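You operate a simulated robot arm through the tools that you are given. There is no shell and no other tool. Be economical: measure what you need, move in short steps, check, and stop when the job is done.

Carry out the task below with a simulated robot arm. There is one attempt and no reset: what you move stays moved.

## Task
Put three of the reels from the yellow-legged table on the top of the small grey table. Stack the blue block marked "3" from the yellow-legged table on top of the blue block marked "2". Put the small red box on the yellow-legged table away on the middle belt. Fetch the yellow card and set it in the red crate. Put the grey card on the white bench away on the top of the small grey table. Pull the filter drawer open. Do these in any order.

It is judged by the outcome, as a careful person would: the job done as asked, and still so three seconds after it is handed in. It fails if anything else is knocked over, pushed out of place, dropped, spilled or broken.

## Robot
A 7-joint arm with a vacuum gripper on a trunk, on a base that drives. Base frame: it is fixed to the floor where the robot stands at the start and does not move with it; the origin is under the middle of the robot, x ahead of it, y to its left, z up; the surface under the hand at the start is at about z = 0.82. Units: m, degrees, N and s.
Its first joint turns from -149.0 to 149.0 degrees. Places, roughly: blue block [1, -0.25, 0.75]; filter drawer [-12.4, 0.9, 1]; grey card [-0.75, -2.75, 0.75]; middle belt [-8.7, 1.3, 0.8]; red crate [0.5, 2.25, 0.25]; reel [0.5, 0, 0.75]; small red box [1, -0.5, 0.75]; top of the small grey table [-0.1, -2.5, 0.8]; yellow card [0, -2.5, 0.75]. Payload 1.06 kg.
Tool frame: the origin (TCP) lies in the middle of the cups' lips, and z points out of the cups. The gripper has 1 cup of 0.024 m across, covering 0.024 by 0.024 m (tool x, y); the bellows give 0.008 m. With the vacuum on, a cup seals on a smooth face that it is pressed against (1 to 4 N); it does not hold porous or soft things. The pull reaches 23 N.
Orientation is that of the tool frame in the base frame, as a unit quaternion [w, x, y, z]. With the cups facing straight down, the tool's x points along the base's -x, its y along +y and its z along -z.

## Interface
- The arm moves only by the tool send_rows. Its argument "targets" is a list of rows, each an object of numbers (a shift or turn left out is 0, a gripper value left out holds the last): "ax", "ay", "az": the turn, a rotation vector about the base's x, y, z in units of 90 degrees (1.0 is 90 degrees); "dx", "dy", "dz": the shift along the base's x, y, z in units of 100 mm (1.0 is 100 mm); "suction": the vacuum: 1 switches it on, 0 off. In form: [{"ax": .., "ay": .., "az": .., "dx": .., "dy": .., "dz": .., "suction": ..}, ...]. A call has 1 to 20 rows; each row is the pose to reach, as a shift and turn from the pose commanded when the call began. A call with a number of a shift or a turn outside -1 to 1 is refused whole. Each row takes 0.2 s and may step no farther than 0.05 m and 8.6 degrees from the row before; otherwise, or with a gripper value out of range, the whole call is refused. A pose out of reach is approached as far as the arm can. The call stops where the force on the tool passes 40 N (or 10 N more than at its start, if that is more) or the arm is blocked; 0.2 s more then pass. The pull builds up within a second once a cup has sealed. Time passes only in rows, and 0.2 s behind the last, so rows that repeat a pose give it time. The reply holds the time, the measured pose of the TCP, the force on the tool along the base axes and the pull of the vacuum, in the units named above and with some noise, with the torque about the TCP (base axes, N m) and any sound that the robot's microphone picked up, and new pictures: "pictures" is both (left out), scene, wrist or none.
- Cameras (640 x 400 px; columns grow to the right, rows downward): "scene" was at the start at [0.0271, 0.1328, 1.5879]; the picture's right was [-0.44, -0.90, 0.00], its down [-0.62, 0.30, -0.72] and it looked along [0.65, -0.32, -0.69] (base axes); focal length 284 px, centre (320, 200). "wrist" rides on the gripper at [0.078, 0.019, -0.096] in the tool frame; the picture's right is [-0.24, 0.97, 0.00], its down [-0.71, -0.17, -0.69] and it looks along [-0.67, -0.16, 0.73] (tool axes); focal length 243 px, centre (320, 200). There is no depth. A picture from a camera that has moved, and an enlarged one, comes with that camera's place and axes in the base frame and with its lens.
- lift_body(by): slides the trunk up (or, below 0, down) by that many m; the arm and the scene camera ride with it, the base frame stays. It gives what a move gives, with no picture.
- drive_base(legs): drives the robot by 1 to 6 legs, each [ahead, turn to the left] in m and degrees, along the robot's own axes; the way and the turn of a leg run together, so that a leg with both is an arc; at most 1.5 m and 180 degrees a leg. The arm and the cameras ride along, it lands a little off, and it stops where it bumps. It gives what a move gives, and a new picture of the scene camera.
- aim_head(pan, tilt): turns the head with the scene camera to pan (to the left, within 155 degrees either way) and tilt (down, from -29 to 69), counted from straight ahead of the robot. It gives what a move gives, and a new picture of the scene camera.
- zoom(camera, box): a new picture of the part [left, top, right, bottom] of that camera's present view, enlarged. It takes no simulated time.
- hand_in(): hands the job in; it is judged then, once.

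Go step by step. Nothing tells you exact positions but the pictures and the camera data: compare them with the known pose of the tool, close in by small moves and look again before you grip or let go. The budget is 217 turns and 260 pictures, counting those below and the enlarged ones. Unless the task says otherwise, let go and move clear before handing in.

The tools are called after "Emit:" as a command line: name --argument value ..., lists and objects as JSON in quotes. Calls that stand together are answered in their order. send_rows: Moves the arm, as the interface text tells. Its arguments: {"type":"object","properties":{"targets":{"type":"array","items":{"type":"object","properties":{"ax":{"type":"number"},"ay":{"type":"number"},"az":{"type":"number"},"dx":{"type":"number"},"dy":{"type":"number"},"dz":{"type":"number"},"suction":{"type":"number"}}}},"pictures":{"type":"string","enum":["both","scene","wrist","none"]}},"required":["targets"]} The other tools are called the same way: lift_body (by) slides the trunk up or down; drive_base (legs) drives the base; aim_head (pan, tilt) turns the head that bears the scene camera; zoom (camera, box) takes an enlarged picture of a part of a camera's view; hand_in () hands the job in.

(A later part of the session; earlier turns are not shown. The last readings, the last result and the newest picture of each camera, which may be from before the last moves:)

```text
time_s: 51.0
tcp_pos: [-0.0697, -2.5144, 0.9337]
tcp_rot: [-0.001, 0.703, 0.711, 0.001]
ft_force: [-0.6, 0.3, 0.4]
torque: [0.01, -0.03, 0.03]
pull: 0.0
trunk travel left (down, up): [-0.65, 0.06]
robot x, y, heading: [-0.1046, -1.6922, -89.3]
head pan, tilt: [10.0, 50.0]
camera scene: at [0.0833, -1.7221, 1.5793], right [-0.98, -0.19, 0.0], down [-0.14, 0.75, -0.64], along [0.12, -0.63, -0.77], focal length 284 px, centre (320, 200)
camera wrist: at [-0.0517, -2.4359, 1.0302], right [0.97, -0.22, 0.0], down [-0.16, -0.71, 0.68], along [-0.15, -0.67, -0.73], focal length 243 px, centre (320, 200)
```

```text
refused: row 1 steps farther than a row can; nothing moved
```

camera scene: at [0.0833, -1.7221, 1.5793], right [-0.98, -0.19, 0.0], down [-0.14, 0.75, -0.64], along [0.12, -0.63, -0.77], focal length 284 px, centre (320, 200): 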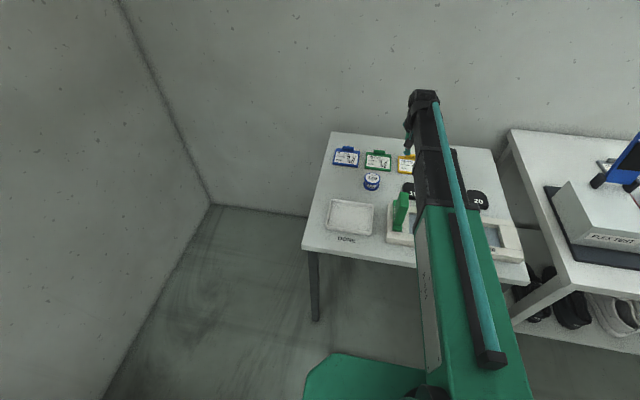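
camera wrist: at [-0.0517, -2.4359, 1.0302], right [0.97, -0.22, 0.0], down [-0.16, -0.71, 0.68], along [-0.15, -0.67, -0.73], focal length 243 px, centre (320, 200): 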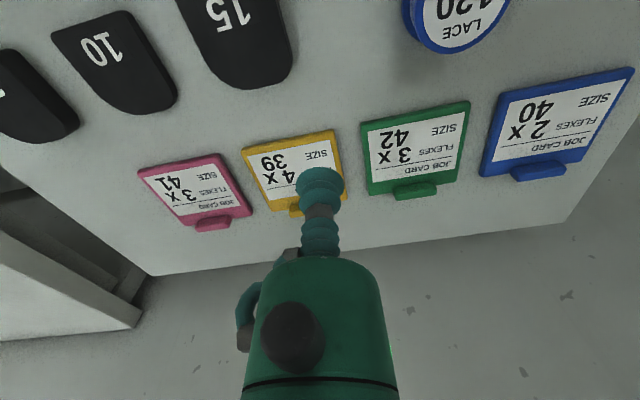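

Emit:
send_rows --targets '[{"dx": -0.27, "dy": -0.38, "dz": -0.1}, {"dx": -0.47, "dy": -0.74, "dz": -0.3}, {"dx": -0.47, "dy": -0.74, "dz": -0.7}, {"dx": -0.47, "dy": -0.74, "dz": -0.9}, {"dx": -0.47, "dy": -0.74, "dz": -0.9}]' --pictures "wrist"

```text
time_s: 52.2
tcp_pos: [-0.1156, -2.5868, 0.8469]
tcp_rot: [0.0, 0.703, 0.711, 0.0]
ft_force: [0.2, -0.1, -0.5]
torque: [0.04, 0.0, -0.01]
pull: 0.1
trunk travel left (down, up): [-0.65, 0.06]
robot x, y, heading: [-0.0978, -1.6925, -89.1]
head pan, tilt: [10.0, 50.0]
camera wrist: at [-0.0977, -2.5085, 0.9417], right [0.97, -0.22, 0.0], down [-0.16, -0.71, 0.69], along [-0.15, -0.67, -0.73], focal length 243 px, centre (320, 200)
```

wrist: 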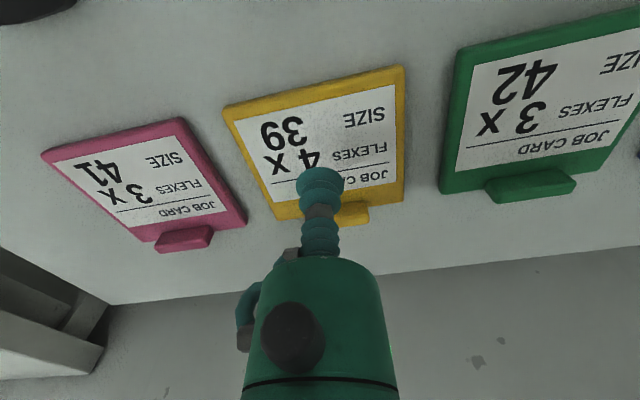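

The card's label centre is under the cup. Descending slowly.

Emit:
send_rows --targets '[{"dx": 0.04, "dz": -0.25, "suction": 1}, {"dx": 0.04, "dz": -0.33}, {"dx": 0.04, "dz": -0.37}, {"dx": 0.04, "dz": -0.39}, {"dx": 0.04, "dz": -0.4}, {"dx": 0.04, "dz": -0.4}]' --pictures "none"

```text
time_s: 53.6
tcp_pos: [-0.1113, -2.5869, 0.8058]
tcp_rot: [0.0, 0.702, 0.712, 0.0]
ft_force: [0.2, 0.1, 16.5]
torque: [0.0, -0.01, 0.01]
pull: 23.3
trunk travel left (down, up): [-0.65, 0.06]
robot x, y, heading: [-0.1002, -1.6886, -89.3]
head pan, tilt: [10.0, 50.0]
```

Card sealed. Lifting and retracting the arm for travel.

Emit:
send_rows --targets '[{"dz": 0.1}, {"dz": 0.4}, {"dz": 0.8}, {"dz": 1.0}, {"dy": 0.4, "dz": 1.0}, {"dy": 0.8, "dz": 1.0}, {"dy": 1.0, "dz": 1.0}]' --pictures "none"

Emit:
send_rows --targets '[{"dy": 0.3, "dz": 0.3}, {"dy": 0.6, "dz": 0.6}, {"dy": 0.9, "dz": 0.9}, {"dy": 1.0, "dz": 1.0}]' --pictures "wrist"

Emit:
drive_base --legs '[[-0.5, 0], [0, 92], [0, 91.3]]'

Emit:
aim_head --pan -10 --tilt 25

```text
time_s: 55.2
tcp_pos: [-0.1125, -2.4873, 0.9054]
tcp_rot: [-0.001, 0.703, 0.711, 0.0]
ft_force: [-0.5, 0.5, 0.5]
torque: [0.01, 0.04, 0.01]
pull: 23.4
trunk travel left (down, up): [-0.65, 0.06]
robot x, y, heading: [-0.0958, -1.6929, -88.9]
head pan, tilt: [10.0, 50.0]
```

```text
time_s: 56.2
tcp_pos: [-0.1102, -2.3872, 1.004]
tcp_rot: [0.0, 0.703, 0.712, 0.0]
ft_force: [-0.4, -0.3, -0.3]
torque: [0.0, -0.03, -0.02]
pull: 22.9
trunk travel left (down, up): [-0.65, 0.06]
robot x, y, heading: [-0.1, -1.6912, -89.4]
head pan, tilt: [10.0, 50.0]
camera wrist: at [-0.0921, -2.3081, 1.0998], right [0.97, -0.22, 0.0], down [-0.16, -0.71, 0.68], along [-0.15, -0.67, -0.73], focal length 243 px, centre (320, 200)
```

wrist: 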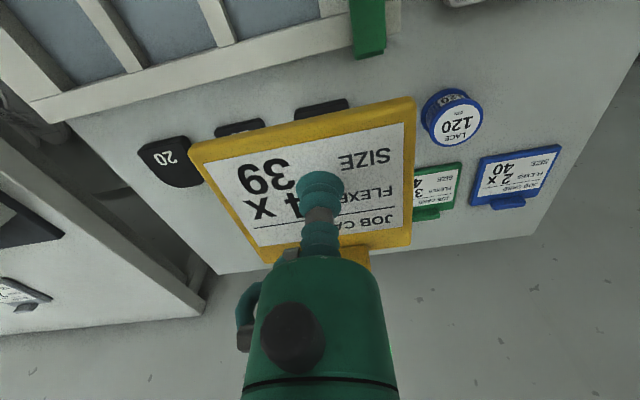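

```text
time_s: 66.9
tcp_pos: [-0.0994, -0.4855, 1.0037]
tcp_rot: [-0.001, 0.716, -0.698, 0.0]
ft_force: [0.0, 0.0, -1.1]
torque: [0.01, -0.01, 0.01]
pull: 23.4
trunk travel left (down, up): [-0.65, 0.06]
robot x, y, heading: [-0.1014, -1.1816, 91.4]
head pan, tilt: [10.0, 50.0]
camera scene: at [-0.2878, -1.1567, 1.5793], right [0.98, 0.2, 0.0], down [0.15, -0.75, -0.64], along [-0.13, 0.63, -0.77], focal length 284 px, centre (320, 200)
```

scene: 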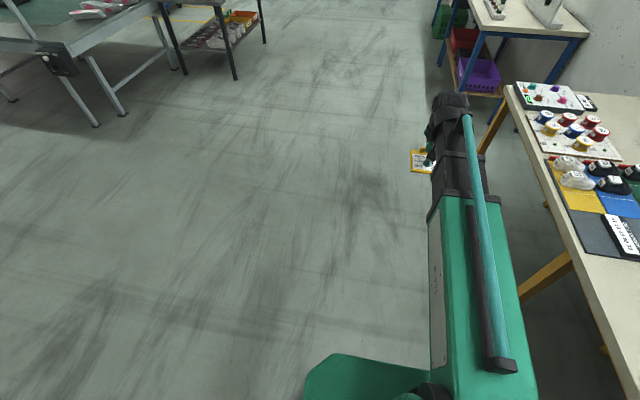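

```text
time_s: 67.8
tcp_pos: [-0.0997, -0.4868, 1.0039]
tcp_rot: [0.0, 0.715, -0.699, 0.0]
ft_force: [0.1, -0.9, 0.0]
torque: [0.0, 0.01, 0.01]
pull: 22.7
trunk travel left (down, up): [-0.65, 0.06]
robot x, y, heading: [-0.1007, -1.179, 91.5]
head pan, tilt: [-10.0, 25.0]
camera scene: at [-0.2587, -1.141, 1.6167], right [0.99, -0.15, 0.0], down [-0.06, -0.42, -0.91], along [0.13, 0.9, -0.42], focal length 284 px, centre (320, 200)
```

scene: 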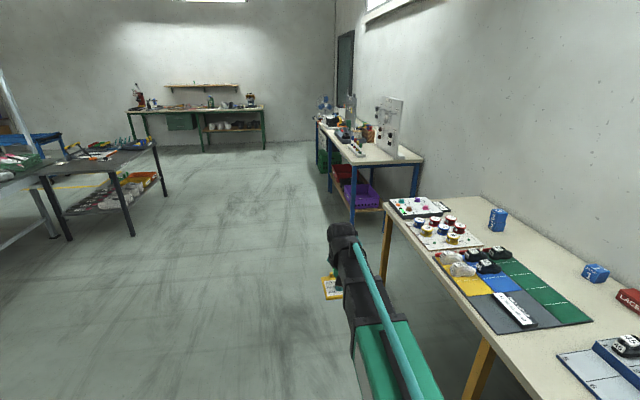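

The way ahead is clear. I'll drive along toward the blue table with a slight left bias.

Emit:
drive_base --legs '[[0, 3.5], [1.5, 0], [1.2, 0]]'

Emit:
aim_head --pan -45 --tilt 45

```text
time_s: 81.4
tcp_pos: [-0.4246, 2.2216, 1.004]
tcp_rot: [0.0, 0.74, -0.672, 0.0]
ft_force: [0.4, -0.4, 0.2]
torque: [0.0, 0.01, 0.0]
pull: 23.1
trunk travel left (down, up): [-0.65, 0.06]
robot x, y, heading: [-0.3795, 1.5281, 95.3]
head pan, tilt: [-10.0, 25.0]
camera scene: at [-0.5378, 1.5562, 1.6168], right [1.0, -0.08, 0.0], down [-0.03, -0.42, -0.91], along [0.07, 0.9, -0.42], focal length 284 px, centre (320, 200)
```

scene: 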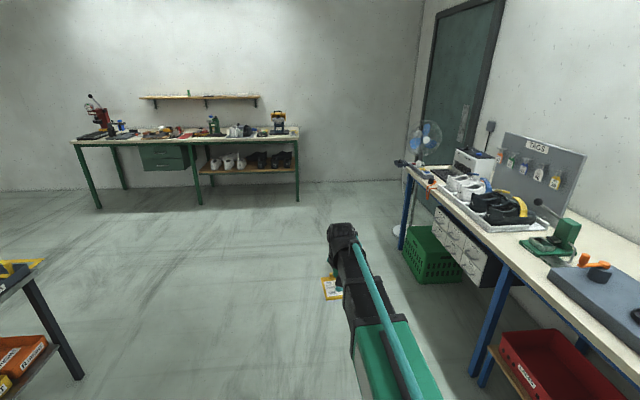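

```text
time_s: 82.4
tcp_pos: [-0.4247, 2.2208, 1.0041]
tcp_rot: [0.001, 0.74, -0.673, 0.0]
ft_force: [0.0, -0.6, -0.1]
torque: [-0.01, 0.01, 0.03]
pull: 23.0
trunk travel left (down, up): [-0.65, 0.06]
robot x, y, heading: [-0.3801, 1.5254, 95.2]
head pan, tilt: [-45.0, 45.0]
camera scene: at [-0.4933, 1.5269, 1.5863], right [0.77, -0.64, 0.0], down [-0.45, -0.55, -0.71], along [0.45, 0.55, -0.71], focal length 284 px, centre (320, 200)
```

scene: 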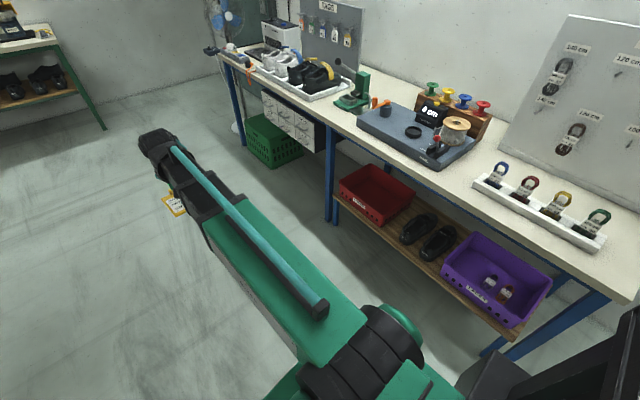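

The red crate sits on the lower shelf under the blue table, at about x 0.46–0.83, y 2.13–2.5, so I must lower the trunk and reach under. I'll drive beside it and face it first.

Emit:
drive_base --legs '[[0.78, 0], [0, -95.2]]'

Emit:
aim_head --pan 10 --tilt 50

```text
time_s: 90.6
tcp_pos: [0.2468, 2.2698, 1.0043]
tcp_rot: [0.0, 0.005, 1.0, 0.0]
ft_force: [0.0, -0.5, 0.2]
torque: [-0.01, 0.0, 0.0]
pull: 22.9
trunk travel left (down, up): [-0.65, 0.06]
robot x, y, heading: [-0.4527, 2.2946, -0.7]
head pan, tilt: [-45.0, 45.0]
camera scene: at [-0.4373, 2.407, 1.5862], right [-0.71, -0.7, 0.0], down [-0.5, 0.5, -0.71], along [0.5, -0.5, -0.71], focal length 284 px, centre (320, 200)
```

scene: 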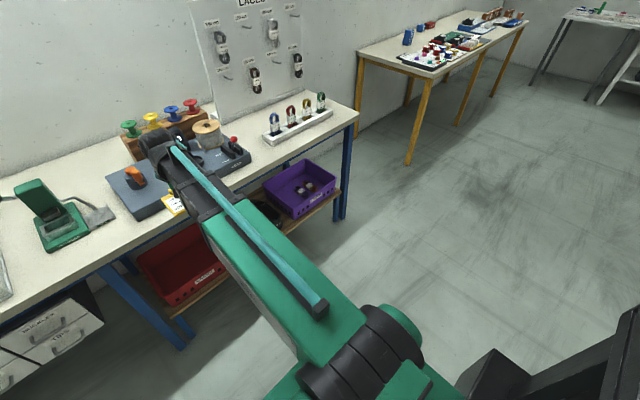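

```text
time_s: 91.9
tcp_pos: [0.2472, 2.2709, 1.0032]
tcp_rot: [0.0, 0.005, 1.0, 0.0]
ft_force: [-0.4, -0.3, 0.3]
torque: [-0.01, 0.01, 0.02]
pull: 23.0
trunk travel left (down, up): [-0.65, 0.06]
robot x, y, heading: [-0.4469, 2.2962, -0.3]
head pan, tilt: [10.0, 50.0]
camera scene: at [-0.4184, 2.4778, 1.5793], right [0.17, -0.99, 0.0], down [-0.76, -0.13, -0.64], along [0.63, 0.11, -0.77], focal length 284 px, centre (320, 200)
```

scene: 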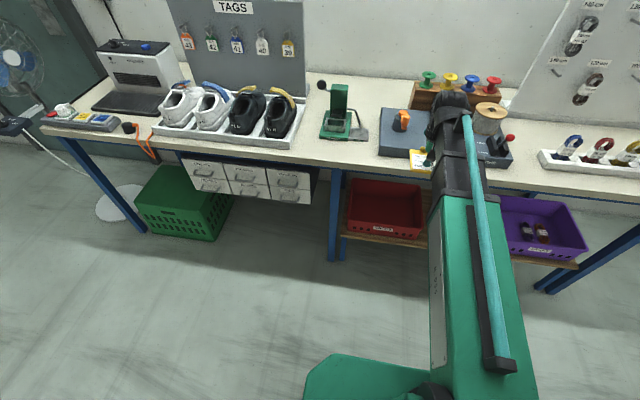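

The crate's front rim runs x≈0.45, y 2.10–2.48. I'll lower the trunk 0.56 m here in the open, then look again.

Emit:
lift_body --by -0.56

Emit:
aim_head --pan 20 --tilt 30

Emit:
zoom --camera "wrist" --box '[0, 0, 640, 400]'

```text
refused: -0.56 is not a number from -0.4 to 0.4
```

```text
time_s: 92.7
tcp_pos: [0.2457, 2.2711, 1.0037]
tcp_rot: [0.0, 0.005, 1.0, -0.001]
ft_force: [-0.4, 0.2, -0.1]
torque: [0.01, 0.03, 0.0]
pull: 22.7
trunk travel left (down, up): [-0.65, 0.06]
robot x, y, heading: [-0.4519, 2.2972, -0.2]
head pan, tilt: [20.0, 30.0]
camera scene: at [-0.4091, 2.4953, 1.6088], right [0.33, -0.94, 0.0], down [-0.47, -0.17, -0.87], along [0.82, 0.29, -0.5], focal length 284 px, centre (320, 200)
```

scene: 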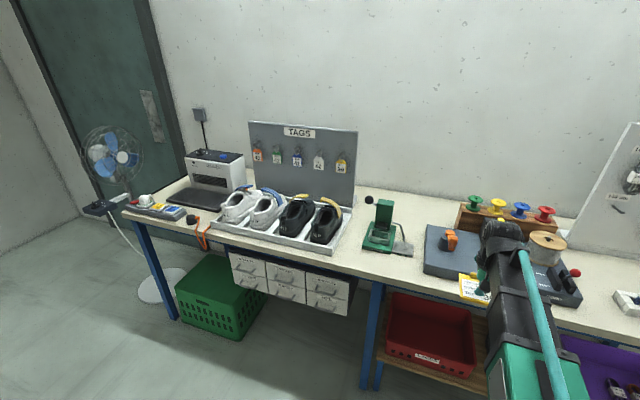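

```text
1.00 times, centred on (320, 200) of wrist (not enlarged: the box is as wide or as high as the picture)
camera zoom: at [0.1685, 2.2906, 1.0994], right [0.24, 0.97, 0.0], down [0.71, -0.18, 0.69], along [0.66, -0.17, -0.73], focal length 243 px, centre (320, 200)
```

zoom: 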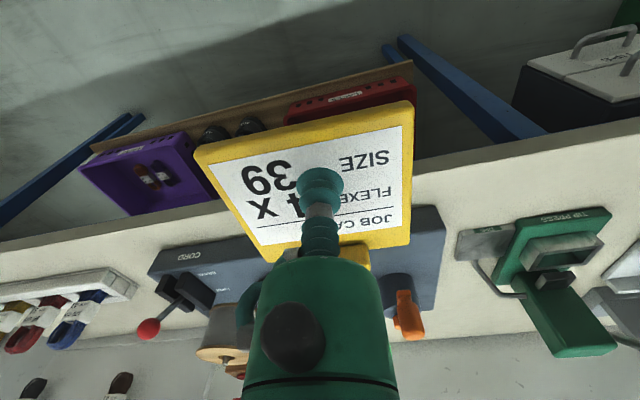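

The card's tip is near the table edge, so I'll back up 10 cm before lowering.

Emit:
drive_base --legs '[[-0.12, 0]]'

Emit:
lift_body --by -0.4

Emit:
lift_body --by -0.17

Emit:
aim_head --pan 10 --tilt 30

Emit:
zoom --camera "wrist" --box '[0, 0, 640, 400]'

```text
time_s: 93.9
tcp_pos: [0.1254, 2.2722, 1.0049]
tcp_rot: [0.0, 0.004, 1.0, 0.0]
ft_force: [-0.7, -0.6, 0.7]
torque: [0.0, -0.02, -0.01]
pull: 23.0
trunk travel left (down, up): [-0.65, 0.06]
robot x, y, heading: [-0.5686, 2.3001, -0.4]
head pan, tilt: [20.0, 30.0]
camera scene: at [-0.5316, 2.4963, 1.6089], right [0.34, -0.94, 0.0], down [-0.47, -0.17, -0.87], along [0.82, 0.29, -0.5], focal length 284 px, centre (320, 200)
```

scene: 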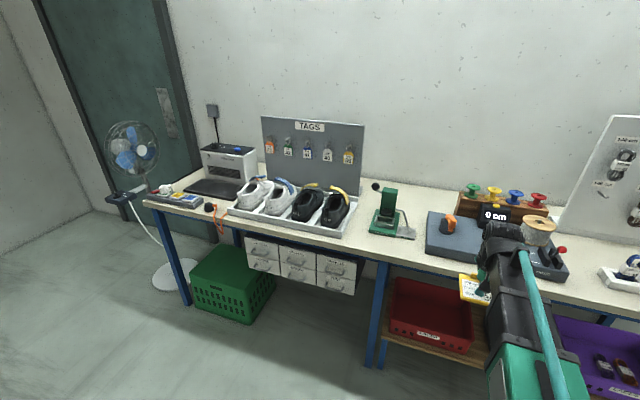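

```text
time_s: 97.8
tcp_pos: [0.1251, 2.2724, 0.6038]
tcp_rot: [0.001, 0.004, 1.0, 0.0]
ft_force: [-0.1, -0.6, -0.4]
torque: [0.01, -0.01, 0.01]
pull: 23.2
trunk travel left (down, up): [-0.25, 0.46]
robot x, y, heading: [-0.5724, 2.293, -0.4]
head pan, tilt: [20.0, 30.0]
```

```text
time_s: 99.7
tcp_pos: [0.1258, 2.2727, 0.435]
tcp_rot: [-0.001, 0.003, 1.0, 0.0]
ft_force: [0.5, 0.7, -0.4]
torque: [0.04, 0.0, 0.0]
pull: 23.1
trunk travel left (down, up): [-0.08, 0.63]
robot x, y, heading: [-0.5689, 2.3017, -0.3]
head pan, tilt: [20.0, 30.0]
```

```text
time_s: 100.4
tcp_pos: [0.1256, 2.2721, 0.434]
tcp_rot: [0.001, 0.004, 1.0, 0.0]
ft_force: [0.0, -0.5, 0.0]
torque: [-0.02, 0.02, -0.01]
pull: 22.6
trunk travel left (down, up): [-0.08, 0.63]
robot x, y, heading: [-0.5684, 2.2979, -0.2]
head pan, tilt: [10.0, 30.0]
camera scene: at [-0.5264, 2.4811, 1.0388], right [0.17, -0.99, 0.0], down [-0.49, -0.08, -0.87], along [0.85, 0.15, -0.5], focal length 284 px, centre (320, 200)
```

scene: 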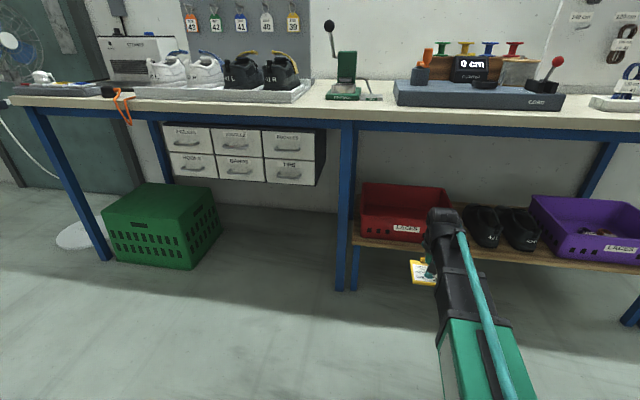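

```text
1.00 times, centred on (320, 200) of wrist (not enlarged: the box is as wide or as high as the picture)
camera zoom: at [0.0474, 2.2924, 0.5294], right [0.24, 0.97, 0.0], down [0.71, -0.18, 0.69], along [0.66, -0.17, -0.73], focal length 243 px, centre (320, 200)
```

zoom: 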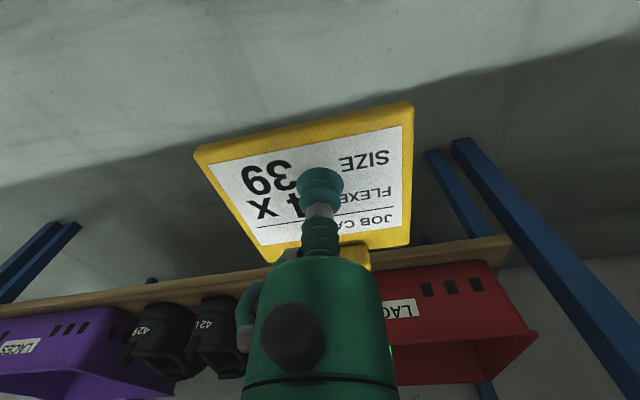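

The arm is now well below the table top. I'll zoom on the crate to get the rim and floor height.

Emit:
zoom --camera "scene" --box '[340, 165, 480, 290]'

```text
3.20 times, centred on (410, 228) of scene
camera zoom: at [-0.5264, 2.4811, 1.0388], right [0.17, -0.99, 0.0], down [-0.49, -0.08, -0.87], along [0.85, 0.15, -0.5], focal length 908 px, centre (32, 112)
```

zoom: 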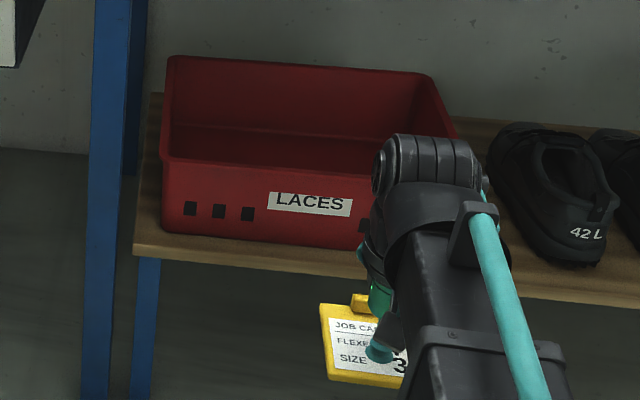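

The crate label triangulates to (0.443, 2.297, 0.373): the rim is at z≈0.42, the floor at z≈0.31, with x 0.44–0.73 and y 2.10–2.48. I need to know the arm's shape beneath, so I'll look at it.

Emit:
aim_head --pan -35 --tilt 45

```text
time_s: 101.5
tcp_pos: [0.1257, 2.2721, 0.4333]
tcp_rot: [0.001, 0.004, 1.0, 0.0]
ft_force: [-0.4, 0.2, 0.6]
torque: [0.04, 0.01, -0.02]
pull: 23.1
trunk travel left (down, up): [-0.08, 0.63]
robot x, y, heading: [-0.5721, 2.2962, -0.4]
head pan, tilt: [-35.0, 45.0]
camera scene: at [-0.5492, 2.4189, 1.0163], right [-0.58, -0.82, 0.0], down [-0.58, 0.41, -0.71], along [0.58, -0.41, -0.71], focal length 284 px, centre (320, 200)
```

scene: 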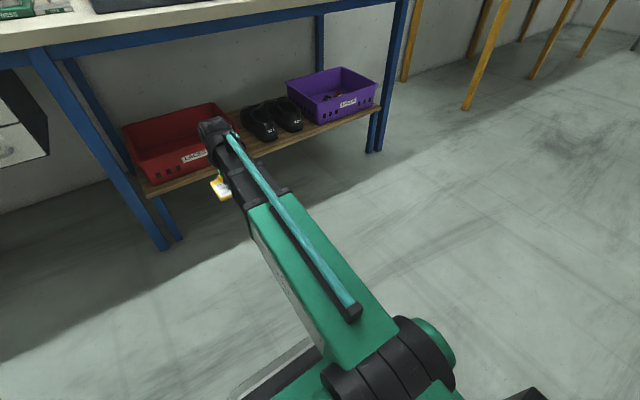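

The boom runs level about 0.15 m above the cup. To clear the crate's front rim I want it sloping down to the wrist, so I'll raise the trunk 0.2 and lower the arm equally here in the open.

Emit:
send_rows --targets '[{"dz": -0.4}, {"dz": -0.8}, {"dz": -1.0}]' --pictures "none"

Emit:
lift_body --by 0.17

Emit:
aim_head --pan 5 --tilt 40

```text
time_s: 102.3
tcp_pos: [0.1252, 2.2731, 0.3345]
tcp_rot: [0.0, 0.003, 1.0, 0.0]
ft_force: [0.8, -0.1, 0.0]
torque: [-0.03, 0.0, -0.03]
pull: 22.8
trunk travel left (down, up): [-0.08, 0.63]
robot x, y, heading: [-0.5703, 2.2972, -0.4]
head pan, tilt: [-35.0, 45.0]
```

```text
time_s: 104.2
tcp_pos: [0.1256, 2.2727, 0.5043]
tcp_rot: [0.0, 0.003, 1.0, 0.0]
ft_force: [-0.1, 0.4, -0.1]
torque: [0.02, 0.05, 0.04]
pull: 23.3
trunk travel left (down, up): [-0.25, 0.46]
robot x, y, heading: [-0.5713, 2.297, -0.4]
head pan, tilt: [-35.0, 45.0]
```

```text
time_s: 105.3
tcp_pos: [0.1248, 2.2738, 0.5048]
tcp_rot: [-0.001, 0.003, 1.0, 0.0]
ft_force: [0.6, -0.9, -0.2]
torque: [0.02, 0.01, 0.03]
pull: 23.1
trunk travel left (down, up): [-0.25, 0.46]
robot x, y, heading: [-0.5722, 2.2945, -0.3]
head pan, tilt: [5.0, 40.0]
camera scene: at [-0.5308, 2.4727, 1.1935], right [0.08, -1.0, 0.0], down [-0.64, -0.05, -0.77], along [0.76, 0.06, -0.64], focal length 284 px, centre (320, 200)
```

scene: 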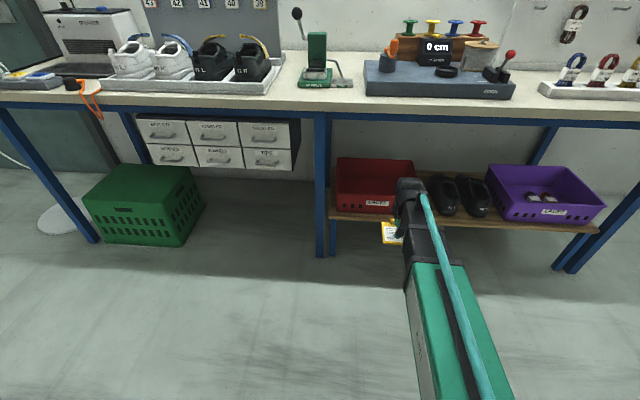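

Now driving 0.3 m toward the crate with the card at z≈0.50, above the rim.

Emit:
drive_base --legs '[[0.3, 0]]'

Emit:
zoom --camera "wrist" --box '[0, 0, 640, 400]'

```text
time_s: 107.3
tcp_pos: [0.4216, 2.2747, 0.5045]
tcp_rot: [0.0, 0.002, 1.0, -0.001]
ft_force: [-0.1, 0.4, 0.1]
torque: [-0.01, 0.01, -0.01]
pull: 22.9
trunk travel left (down, up): [-0.25, 0.46]
robot x, y, heading: [-0.2734, 2.2938, -0.3]
head pan, tilt: [5.0, 40.0]
camera scene: at [-0.2351, 2.4715, 1.1935], right [0.08, -1.0, 0.0], down [-0.64, -0.05, -0.77], along [0.76, 0.06, -0.64], focal length 284 px, centre (320, 200)
```

scene: 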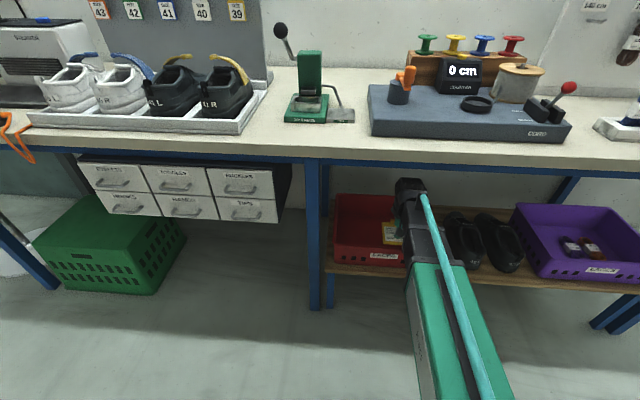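

```text
1.00 times, centred on (320, 200) of wrist (not enlarged: the box is as wide or as high as the picture)
camera zoom: at [0.3439, 2.2937, 0.6005], right [0.24, 0.97, 0.0], down [0.71, -0.17, 0.69], along [0.67, -0.16, -0.73], focal length 243 px, centre (320, 200)
```

zoom: 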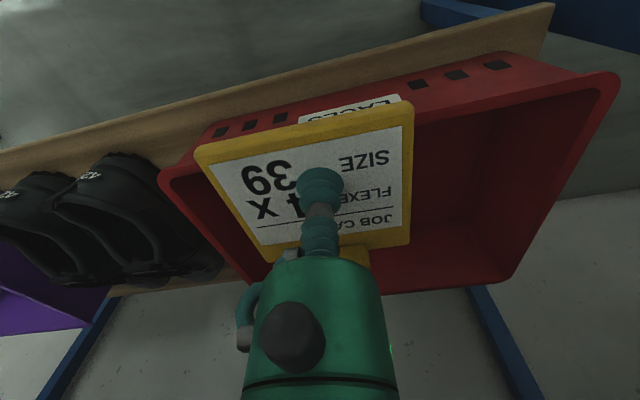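

The crate is empty, with front rim x≈0.444 and y 2.14–2.47. I'll extend the arm to its centre (0.57, 2.30).

Emit:
send_rows --targets '[{"dx": 0.4}, {"dx": 0.8, "dy": 0.1}, {"dx": 1.0, "dy": 0.25}]' --pictures "none"

Emit:
send_rows --targets '[{"dx": 0.3}, {"dx": 0.5}, {"dx": 0.5, "dz": -0.3}, {"dx": 0.5, "dz": -0.6}]' --pictures "both"

```text
time_s: 108.2
tcp_pos: [0.5231, 2.2997, 0.5053]
tcp_rot: [0.0, 0.001, 1.0, 0.0]
ft_force: [0.1, 0.2, -0.7]
torque: [-0.01, 0.0, 0.01]
pull: 22.8
trunk travel left (down, up): [-0.25, 0.46]
robot x, y, heading: [-0.2752, 2.2923, 0.0]
head pan, tilt: [5.0, 40.0]
```

```text
time_s: 109.2
tcp_pos: [0.5715, 2.299, 0.4441]
tcp_rot: [0.001, 0.002, 1.0, 0.0]
ft_force: [0.0, -1.1, -1.0]
torque: [0.01, 0.01, -0.01]
pull: 22.8
trunk travel left (down, up): [-0.25, 0.46]
robot x, y, heading: [-0.272, 2.2975, -0.1]
head pan, tilt: [5.0, 40.0]
camera scene: at [-0.2352, 2.4715, 1.1935], right [0.08, -1.0, 0.0], down [-0.64, -0.05, -0.77], along [0.76, 0.06, -0.64], focal length 284 px, centre (320, 200)
camera wrist: at [0.4939, 2.3187, 0.5409], right [0.24, 0.97, 0.0], down [0.71, -0.17, 0.68], along [0.67, -0.16, -0.73], focal length 243 px, centre (320, 200)
```

scene: 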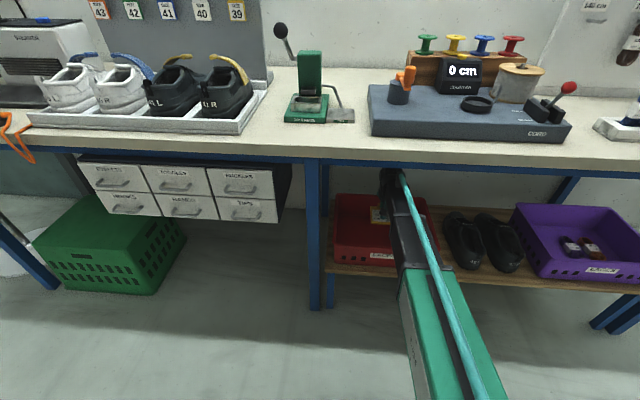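
wrist: 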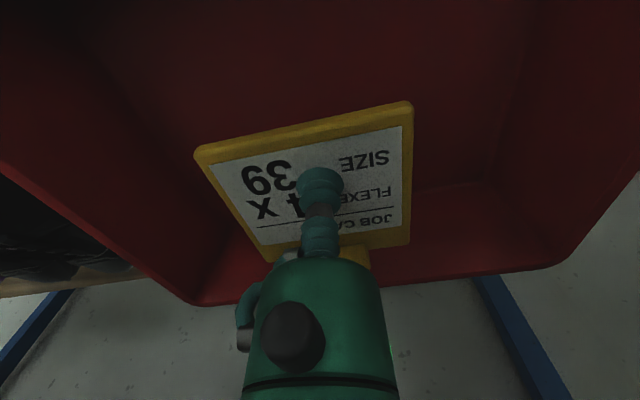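

Well inside the crate's opening. Lowering in steps and watching force and boom clearance.

Emit:
send_rows --targets '[{"dz": -0.3}, {"dz": -0.6}, {"dz": -0.6}]' --pictures "none"

Emit:
zoom --camera "scene" --box '[310, 150, 470, 290]'

```text
time_s: 110.0
tcp_pos: [0.5718, 2.3, 0.387]
tcp_rot: [0.0, 0.002, 1.0, -0.001]
ft_force: [-0.1, 0.2, -0.4]
torque: [0.0, 0.01, -0.02]
pull: 22.9
trunk travel left (down, up): [-0.25, 0.46]
robot x, y, heading: [-0.2675, 2.2972, -0.3]
head pan, tilt: [5.0, 40.0]
```

```text
2.86 times, centred on (390, 220) of scene
camera zoom: at [-0.235, 2.4715, 1.1935], right [0.08, -1.0, 0.0], down [-0.64, -0.05, -0.77], along [0.76, 0.06, -0.64], focal length 811 px, centre (120, 143)
```

zoom: 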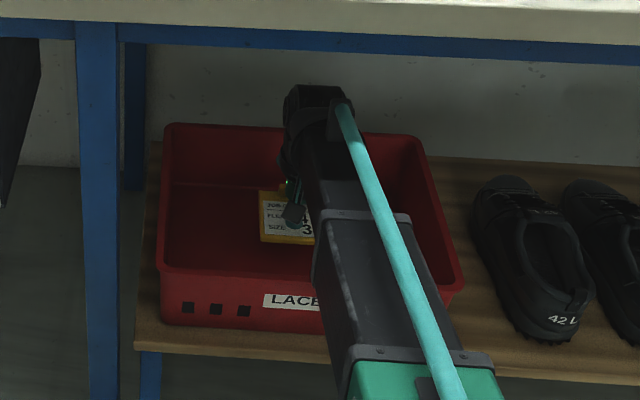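

The boom passes well over the rim. Continuing down.

Emit:
send_rows --targets '[{"dz": -0.2}, {"dz": -0.35}, {"dz": -0.35}]' --pictures "wrist"

```text
time_s: 110.8
tcp_pos: [0.5723, 2.2987, 0.3532]
tcp_rot: [0.001, 0.002, 1.0, 0.0]
ft_force: [-0.1, 0.0, -1.0]
torque: [0.03, 0.01, -0.01]
pull: 22.9
trunk travel left (down, up): [-0.25, 0.46]
robot x, y, heading: [-0.2728, 2.2978, -0.1]
head pan, tilt: [5.0, 40.0]
camera wrist: at [0.4947, 2.319, 0.4475], right [0.24, 0.97, 0.0], down [0.71, -0.17, 0.69], along [0.67, -0.16, -0.73], focal length 243 px, centre (320, 200)
```

wrist: 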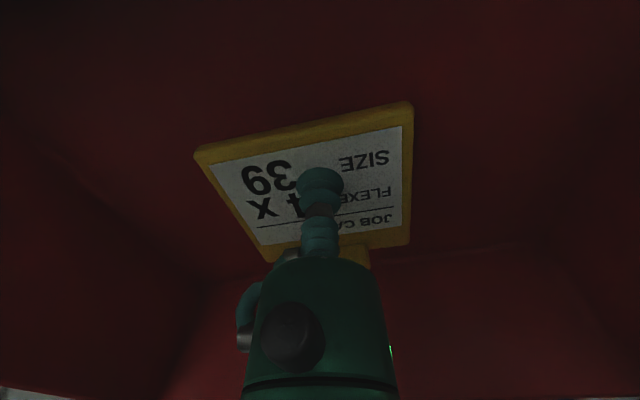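

Emit:
send_rows --targets '[{"dz": -0.08}, {"dz": -0.16}, {"dz": -0.2}, {"dz": -0.2}]' --pictures "none"

Emit:
send_rows --targets '[{"dz": -0.04}, {"dz": -0.07}, {"dz": -0.07}]' --pictures "none"

```text
time_s: 111.8
tcp_pos: [0.5716, 2.2989, 0.3289]
tcp_rot: [0.0, 0.002, 1.0, 0.0]
ft_force: [-1.2, 1.1, -0.3]
torque: [-0.03, -0.01, 0.01]
pull: 23.2
trunk travel left (down, up): [-0.25, 0.46]
robot x, y, heading: [-0.2745, 2.2979, -0.2]
head pan, tilt: [5.0, 40.0]
```

```text
time_s: 112.5
tcp_pos: [0.573, 2.2998, 0.3218]
tcp_rot: [0.0, 0.001, 1.0, 0.0]
ft_force: [-0.3, 0.2, -0.9]
torque: [0.0, 0.01, -0.05]
pull: 22.8
trunk travel left (down, up): [-0.25, 0.46]
robot x, y, heading: [-0.2772, 2.2964, -0.4]
head pan, tilt: [5.0, 40.0]
```

Emit:
send_rows --targets '[{"dz": -0.04}, {"dz": -0.07}, {"dz": -0.07}]' --pictures "none"

Emit:
send_rows --targets '[{"dz": -0.04}, {"dz": -0.07}, {"dz": -0.07}]' --pictures "none"

Emit:
zoom --camera "scene" --box '[310, 150, 470, 290]'

```text
time_s: 113.3
tcp_pos: [0.5718, 2.2987, 0.3157]
tcp_rot: [0.001, 0.001, 1.0, 0.0]
ft_force: [-1.1, 0.5, 3.2]
torque: [0.01, -0.02, 0.02]
pull: 22.8
trunk travel left (down, up): [-0.25, 0.46]
robot x, y, heading: [-0.2766, 2.2953, -0.1]
head pan, tilt: [5.0, 40.0]
```

```text
time_s: 114.2
tcp_pos: [0.5715, 2.2987, 0.3107]
tcp_rot: [0.001, 0.001, 1.0, 0.0]
ft_force: [3.4, 2.9, 19.6]
torque: [0.01, -0.02, 0.02]
pull: 22.8
trunk travel left (down, up): [-0.25, 0.46]
robot x, y, heading: [-0.2749, 2.2963, -0.2]
head pan, tilt: [5.0, 40.0]
```

```text
2.86 times, centred on (390, 220) of scene
camera zoom: at [-0.2367, 2.4716, 1.1936], right [0.08, -1.0, 0.0], down [-0.64, -0.05, -0.77], along [0.76, 0.06, -0.64], focal length 811 px, centre (120, 143)
```

zoom: 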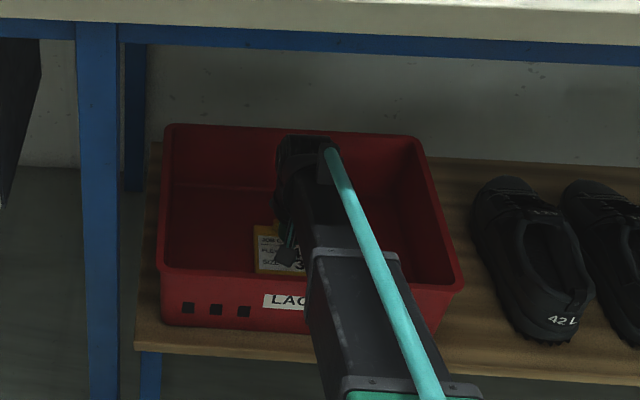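

The card touches the crate floor. Releasing and rising out of the crate.

Emit:
send_rows --targets '[{"suction": 0}, {"dz": 0.03}, {"dz": 0.03}, {"dz": 0.03}, {"dz": 0.1}, {"dz": 0.5}, {"dz": 1.0}]' --pictures "none"

Emit:
send_rows --targets '[{"dz": 0.4}, {"dz": 0.8}, {"dx": -0.4, "dz": 0.9}, {"dx": -0.8, "dz": 0.9}, {"dx": -1.0, "dz": 0.9}]' --pictures "wrist"

```text
time_s: 115.8
tcp_pos: [0.5702, 2.2998, 0.4065]
tcp_rot: [-0.001, 0.002, 1.0, 0.001]
ft_force: [-0.5, -0.7, -0.4]
torque: [-0.01, 0.02, 0.0]
pull: 0.1
trunk travel left (down, up): [-0.25, 0.46]
robot x, y, heading: [-0.2745, 2.2945, -0.3]
head pan, tilt: [5.0, 40.0]
```

```text
time_s: 117.0
tcp_pos: [0.4709, 2.2979, 0.4972]
tcp_rot: [0.0, 0.001, 1.0, -0.001]
ft_force: [1.1, -0.4, 0.0]
torque: [0.02, 0.02, 0.01]
pull: 0.1
trunk travel left (down, up): [-0.25, 0.46]
robot x, y, heading: [-0.2708, 2.2922, -0.5]
head pan, tilt: [5.0, 40.0]
camera wrist: at [0.3925, 2.3184, 0.5936], right [0.24, 0.97, 0.0], down [0.71, -0.17, 0.69], along [0.67, -0.16, -0.73], focal length 243 px, centre (320, 200)
```

wrist: 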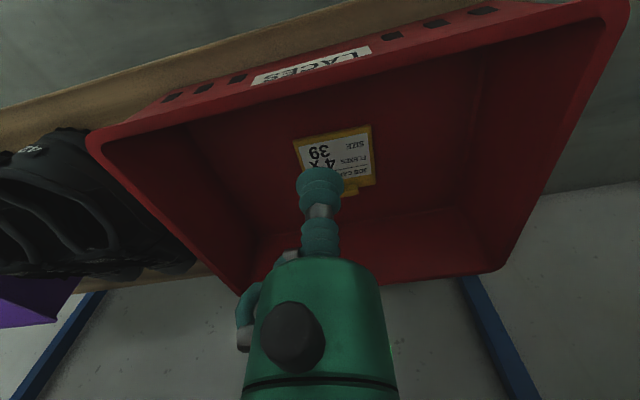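

The yellow card lies in the red crate. Backing out, raising the trunk, and heading back to the reels.

Emit:
drive_base --legs '[[-0.4, 0]]'

Emit:
lift_body --by 0.4

Emit:
send_rows --targets '[{"dz": 0.4}, {"dz": 0.8}, {"dz": 1.0}, {"dx": -0.4, "dz": 1.0}, {"dx": -0.8, "dz": 1.0}]' --pictures "none"

Emit:
drive_base --legs '[[0, -75.7], [1.2, 0], [1.16, 0], [0, 76]]'

```text
time_s: 119.5
tcp_pos: [0.0636, 2.2973, 0.4979]
tcp_rot: [0.001, 0.003, 1.0, 0.0]
ft_force: [-0.3, 0.3, 0.2]
torque: [-0.01, -0.02, 0.01]
pull: 0.0
trunk travel left (down, up): [-0.25, 0.46]
robot x, y, heading: [-0.6771, 2.2949, -0.4]
head pan, tilt: [5.0, 40.0]
camera scene: at [-0.6412, 2.4734, 1.1935], right [0.08, -1.0, 0.0], down [-0.64, -0.05, -0.77], along [0.76, 0.06, -0.64], focal length 284 px, centre (320, 200)
```

scene: 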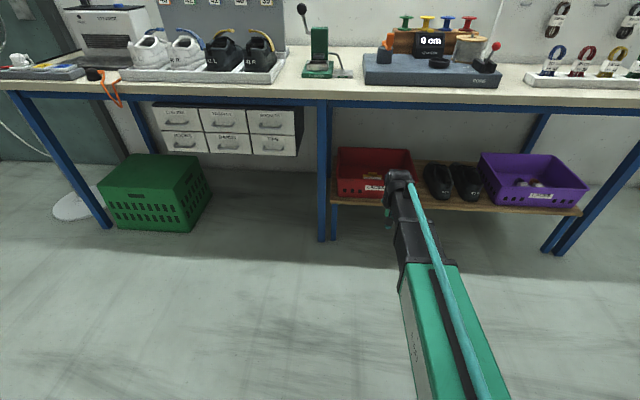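

```text
time_s: 123.3
tcp_pos: [0.0642, 2.2967, 0.8972]
tcp_rot: [0.0, 0.004, 1.0, 0.001]
ft_force: [-0.1, 0.1, 0.3]
torque: [-0.02, -0.02, -0.01]
pull: 0.2
trunk travel left (down, up): [-0.65, 0.06]
robot x, y, heading: [-0.6805, 2.2986, -0.5]
head pan, tilt: [5.0, 40.0]
```

```text
time_s: 124.5
tcp_pos: [-0.0179, 2.2999, 1.0]
tcp_rot: [0.0, 0.004, 1.0, 0.0]
ft_force: [0.0, -0.5, -0.3]
torque: [-0.03, -0.02, 0.0]
pull: 0.1
trunk travel left (down, up): [-0.65, 0.06]
robot x, y, heading: [-0.6839, 2.2989, -0.4]
head pan, tilt: [5.0, 40.0]
```

```text
time_s: 142.7
tcp_pos: [0.5656, 0.0333, 0.9994]
tcp_rot: [0.0, -0.01, 1.0, 0.0]
ft_force: [-0.5, 0.5, 0.2]
torque: [-0.02, -0.02, -0.01]
pull: 0.1
trunk travel left (down, up): [-0.65, 0.06]
robot x, y, heading: [-0.099, 0.0135, 1.0]
head pan, tilt: [5.0, 40.0]
camera scene: at [-0.0647, 0.1895, 1.5935], right [0.11, -0.99, 0.0], down [-0.64, -0.07, -0.77], along [0.76, 0.08, -0.64], focal length 284 px, centre (320, 200)
```

scene: 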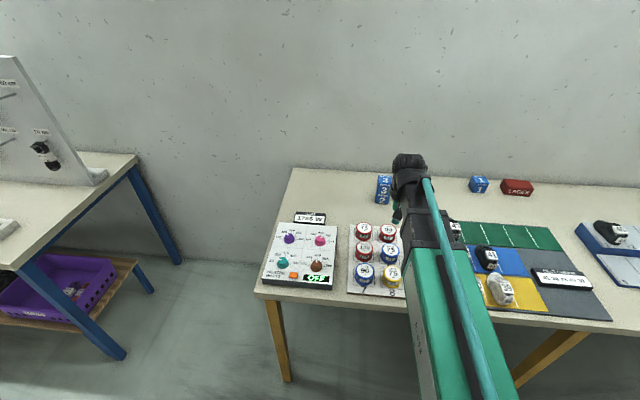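

I can reach the reels from here. Moving above the red 90 reel at about (0.659, 0.025).

Emit:
send_rows --targets '[{"dx": 0.4, "dz": -0.2}, {"dx": 0.8, "dy": -0.08, "dz": -0.4}, {"dx": 0.95, "dy": -0.08, "dz": -0.7}, {"dx": 0.95, "dy": -0.08, "dz": -0.7}]' --pictures "wrist"

```text
time_s: 143.7
tcp_pos: [0.6611, 0.0266, 0.9285]
tcp_rot: [0.0, -0.011, 1.0, 0.0]
ft_force: [0.3, -0.4, 0.1]
torque: [-0.03, 0.0, 0.02]
pull: 0.1
trunk travel left (down, up): [-0.65, 0.06]
robot x, y, heading: [-0.104, 0.0118, 1.2]
head pan, tilt: [5.0, 40.0]
camera wrist: at [0.5822, 0.044, 1.0241], right [0.21, 0.98, 0.0], down [0.71, -0.16, 0.69], along [0.67, -0.15, -0.73], focal length 243 px, centre (320, 200)
```

wrist: 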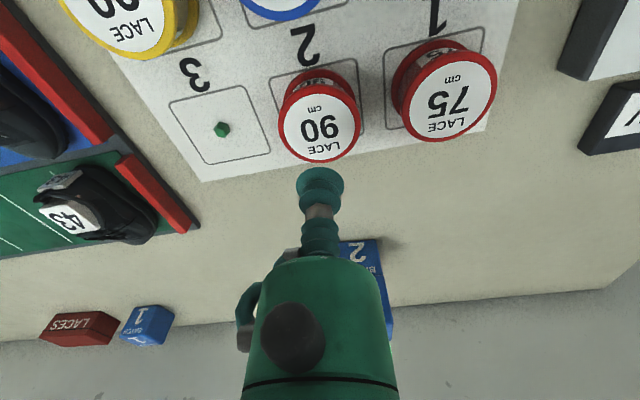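

Emit:
send_rows --targets '[{"dx": -0.04, "dy": 0.01, "dz": -0.4, "suction": 1}, {"dx": -0.04, "dy": 0.01, "dz": -0.55}, {"dx": -0.04, "dy": 0.01, "dz": -0.6}, {"dx": -0.04, "dy": 0.01, "dz": -0.63}, {"dx": -0.04, "dy": 0.01, "dz": -0.63}, {"dx": -0.04, "dy": 0.01, "dz": -0.63}]' --pictures "none"

```text
time_s: 145.1
tcp_pos: [0.6562, 0.0263, 0.8669]
tcp_rot: [0.0, -0.01, 1.0, 0.0]
ft_force: [4.7, 0.8, 9.0]
torque: [0.0, 0.01, 0.02]
pull: 23.2
trunk travel left (down, up): [-0.65, 0.06]
robot x, y, heading: [-0.0973, 0.0159, 1.3]
head pan, tilt: [5.0, 40.0]
```

Sealed. Lifting the reel, then turning right and driving to the grey table.

Emit:
send_rows --targets '[{"dz": 0.1}, {"dz": 0.3}, {"dz": 0.6}, {"dz": 1.0}]' --pictures "none"

Emit:
send_rows --targets '[{"dz": 0.4}, {"dz": 0.8}, {"dz": 1.0}, {"dx": -0.4, "dz": 1.0}, {"dx": -0.8, "dz": 1.0}]' --pictures "none"

Emit:
drive_base --legs '[[0, -90.7], [1.2, 0], [0.51, 0]]'

Emit:
aim_head --pan 10 --tilt 50

```text
time_s: 146.1
tcp_pos: [0.6548, 0.027, 0.9657]
tcp_rot: [0.0, -0.01, 1.0, 0.0]
ft_force: [0.1, 0.6, 0.1]
torque: [0.02, 0.01, 0.01]
pull: 23.1
trunk travel left (down, up): [-0.65, 0.06]
robot x, y, heading: [-0.1, 0.0146, 1.3]
head pan, tilt: [5.0, 40.0]
```

```text
time_s: 147.2
tcp_pos: [0.5748, 0.0241, 1.0686]
tcp_rot: [0.0, -0.011, 1.0, 0.0]
ft_force: [-0.7, -0.3, -1.2]
torque: [-0.02, 0.01, -0.02]
pull: 22.6
trunk travel left (down, up): [-0.65, 0.06]
robot x, y, heading: [-0.0983, 0.0084, 1.2]
head pan, tilt: [5.0, 40.0]
```

```text
time_s: 159.7
tcp_pos: [-0.1055, -2.351, 1.066]
tcp_rot: [0.0, 0.705, 0.709, 0.001]
ft_force: [0.1, 0.0, -0.7]
torque: [0.01, 0.0, -0.03]
pull: 23.0
trunk travel left (down, up): [-0.65, 0.06]
robot x, y, heading: [-0.104, -1.6749, -89.8]
head pan, tilt: [5.0, 40.0]
camera scene: at [0.0689, -1.7165, 1.5935], right [-1.0, -0.09, 0.0], down [-0.06, 0.64, -0.77], along [0.07, -0.76, -0.64], focal length 284 px, centre (320, 200)
```

scene: 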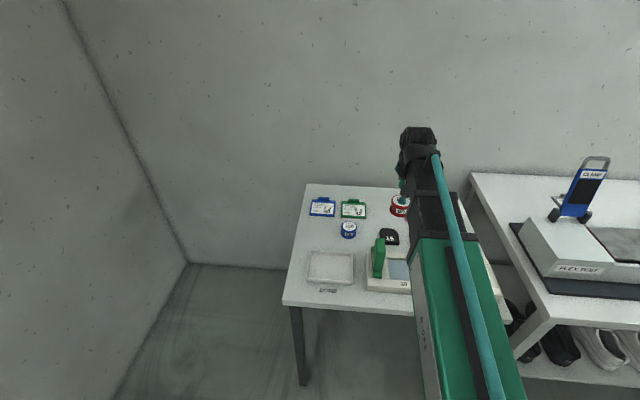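

```text
time_s: 160.4
tcp_pos: [-0.1052, -2.351, 1.0668]
tcp_rot: [0.001, 0.705, 0.709, 0.0]
ft_force: [0.1, -0.8, -1.0]
torque: [0.01, 0.03, -0.01]
pull: 23.0
trunk travel left (down, up): [-0.65, 0.06]
robot x, y, heading: [-0.1086, -1.6792, -89.6]
head pan, tilt: [10.0, 50.0]
camera scene: at [0.0748, -1.7072, 1.5794], right [-0.98, -0.18, 0.0], down [-0.14, 0.75, -0.64], along [0.12, -0.63, -0.77], focal length 284 px, centre (320, 200)
```

scene: 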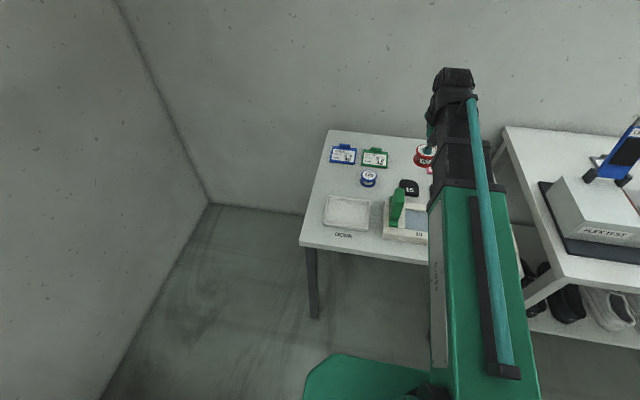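

Reel 1 is undisturbed. Carrying reel 2 to (0.105, -2.465).

Emit:
send_rows --targets '[{"dx": 0.4, "dy": -0.2}, {"dx": 0.8, "dy": -0.4}, {"dx": 1.0, "dy": -0.6}]' --pictures "none"

Emit:
send_rows --targets '[{"dx": 0.4, "dy": -0.2}, {"dx": 0.8, "dy": -0.4}, {"dx": 1.0, "dy": -0.55}, {"dx": 1.07, "dy": -0.55, "dz": -0.4}, {"dx": 1.07, "dy": -0.55, "dz": -0.8}, {"dx": 1.07, "dy": -0.55, "dz": -1.0}]' --pictures "both"

```text
time_s: 161.2
tcp_pos: [-0.0039, -2.412, 1.0675]
tcp_rot: [0.0, 0.706, 0.709, 0.0]
ft_force: [-0.1, 0.4, -0.9]
torque: [0.03, 0.05, 0.0]
pull: 22.6
trunk travel left (down, up): [-0.65, 0.06]
robot x, y, heading: [-0.1045, -1.67, -89.6]
head pan, tilt: [10.0, 50.0]
```

```text
refused: 1.07 is not a number from -1 to 1
```

Emit:
send_rows --targets '[{"dx": 0.4, "dy": -0.2}, {"dx": 0.8, "dy": -0.4}, {"dx": 1.0, "dy": -0.55}, {"dx": 1.0, "dy": -0.55, "dz": -0.4}, {"dx": 1.0, "dy": -0.55, "dz": -0.8}, {"dx": 1.0, "dy": -0.55, "dz": -1.0}]' --pictures "wrist"

```text
time_s: 162.6
tcp_pos: [0.0967, -2.4652, 0.9671]
tcp_rot: [0.0, 0.706, 0.709, 0.001]
ft_force: [-0.2, 0.1, -0.2]
torque: [0.0, -0.01, 0.0]
pull: 23.1
trunk travel left (down, up): [-0.65, 0.06]
robot x, y, heading: [-0.1076, -1.6766, -89.8]
head pan, tilt: [10.0, 50.0]
camera wrist: at [0.1148, -2.3864, 1.0631], right [0.97, -0.23, 0.0], down [-0.17, -0.71, 0.68], along [-0.16, -0.67, -0.73], focal length 243 px, centre (320, 200)
```

wrist: 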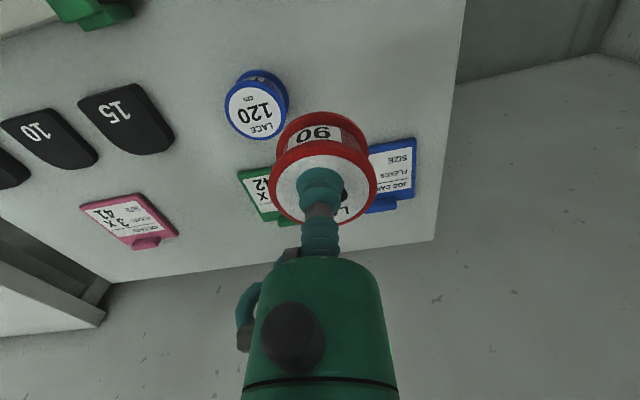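

Reel 1 sits at x≈0.036. I'll set reel 2 at x≈0.108 and lower.

Emit:
send_rows --targets '[{"dx": 0.11, "dz": -0.4}, {"dx": 0.11, "dz": -0.8}, {"dx": 0.11, "dz": -1.0}, {"dx": 0.11, "dz": -1.0}]' --pictures "wrist"

Emit:
send_rows --targets '[{"dz": -0.15}, {"dz": -0.25}, {"dz": -0.29}, {"dz": -0.31}, {"dz": -0.31}]' --pictures "none"

```text
time_s: 163.6
tcp_pos: [0.1054, -2.4649, 0.8654]
tcp_rot: [0.0, 0.705, 0.709, 0.0]
ft_force: [0.6, -0.9, -1.1]
torque: [-0.01, 0.02, 0.01]
pull: 22.7
trunk travel left (down, up): [-0.65, 0.06]
robot x, y, heading: [-0.1088, -1.6759, -89.9]
head pan, tilt: [10.0, 50.0]
camera wrist: at [0.1246, -2.3862, 0.9616], right [0.97, -0.23, 0.0], down [-0.17, -0.71, 0.69], along [-0.16, -0.67, -0.73], focal length 243 px, centre (320, 200)
```

wrist: 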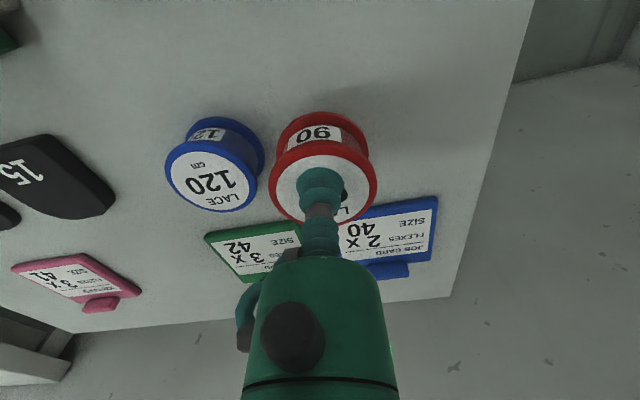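

```text
time_s: 164.8
tcp_pos: [0.1052, -2.4651, 0.8373]
tcp_rot: [0.002, 0.705, 0.709, -0.001]
ft_force: [2.2, -4.8, 14.7]
torque: [-0.04, -0.01, -0.01]
pull: 23.2
trunk travel left (down, up): [-0.65, 0.06]
robot x, y, heading: [-0.1083, -1.6759, -89.8]
head pan, tilt: [10.0, 50.0]
```

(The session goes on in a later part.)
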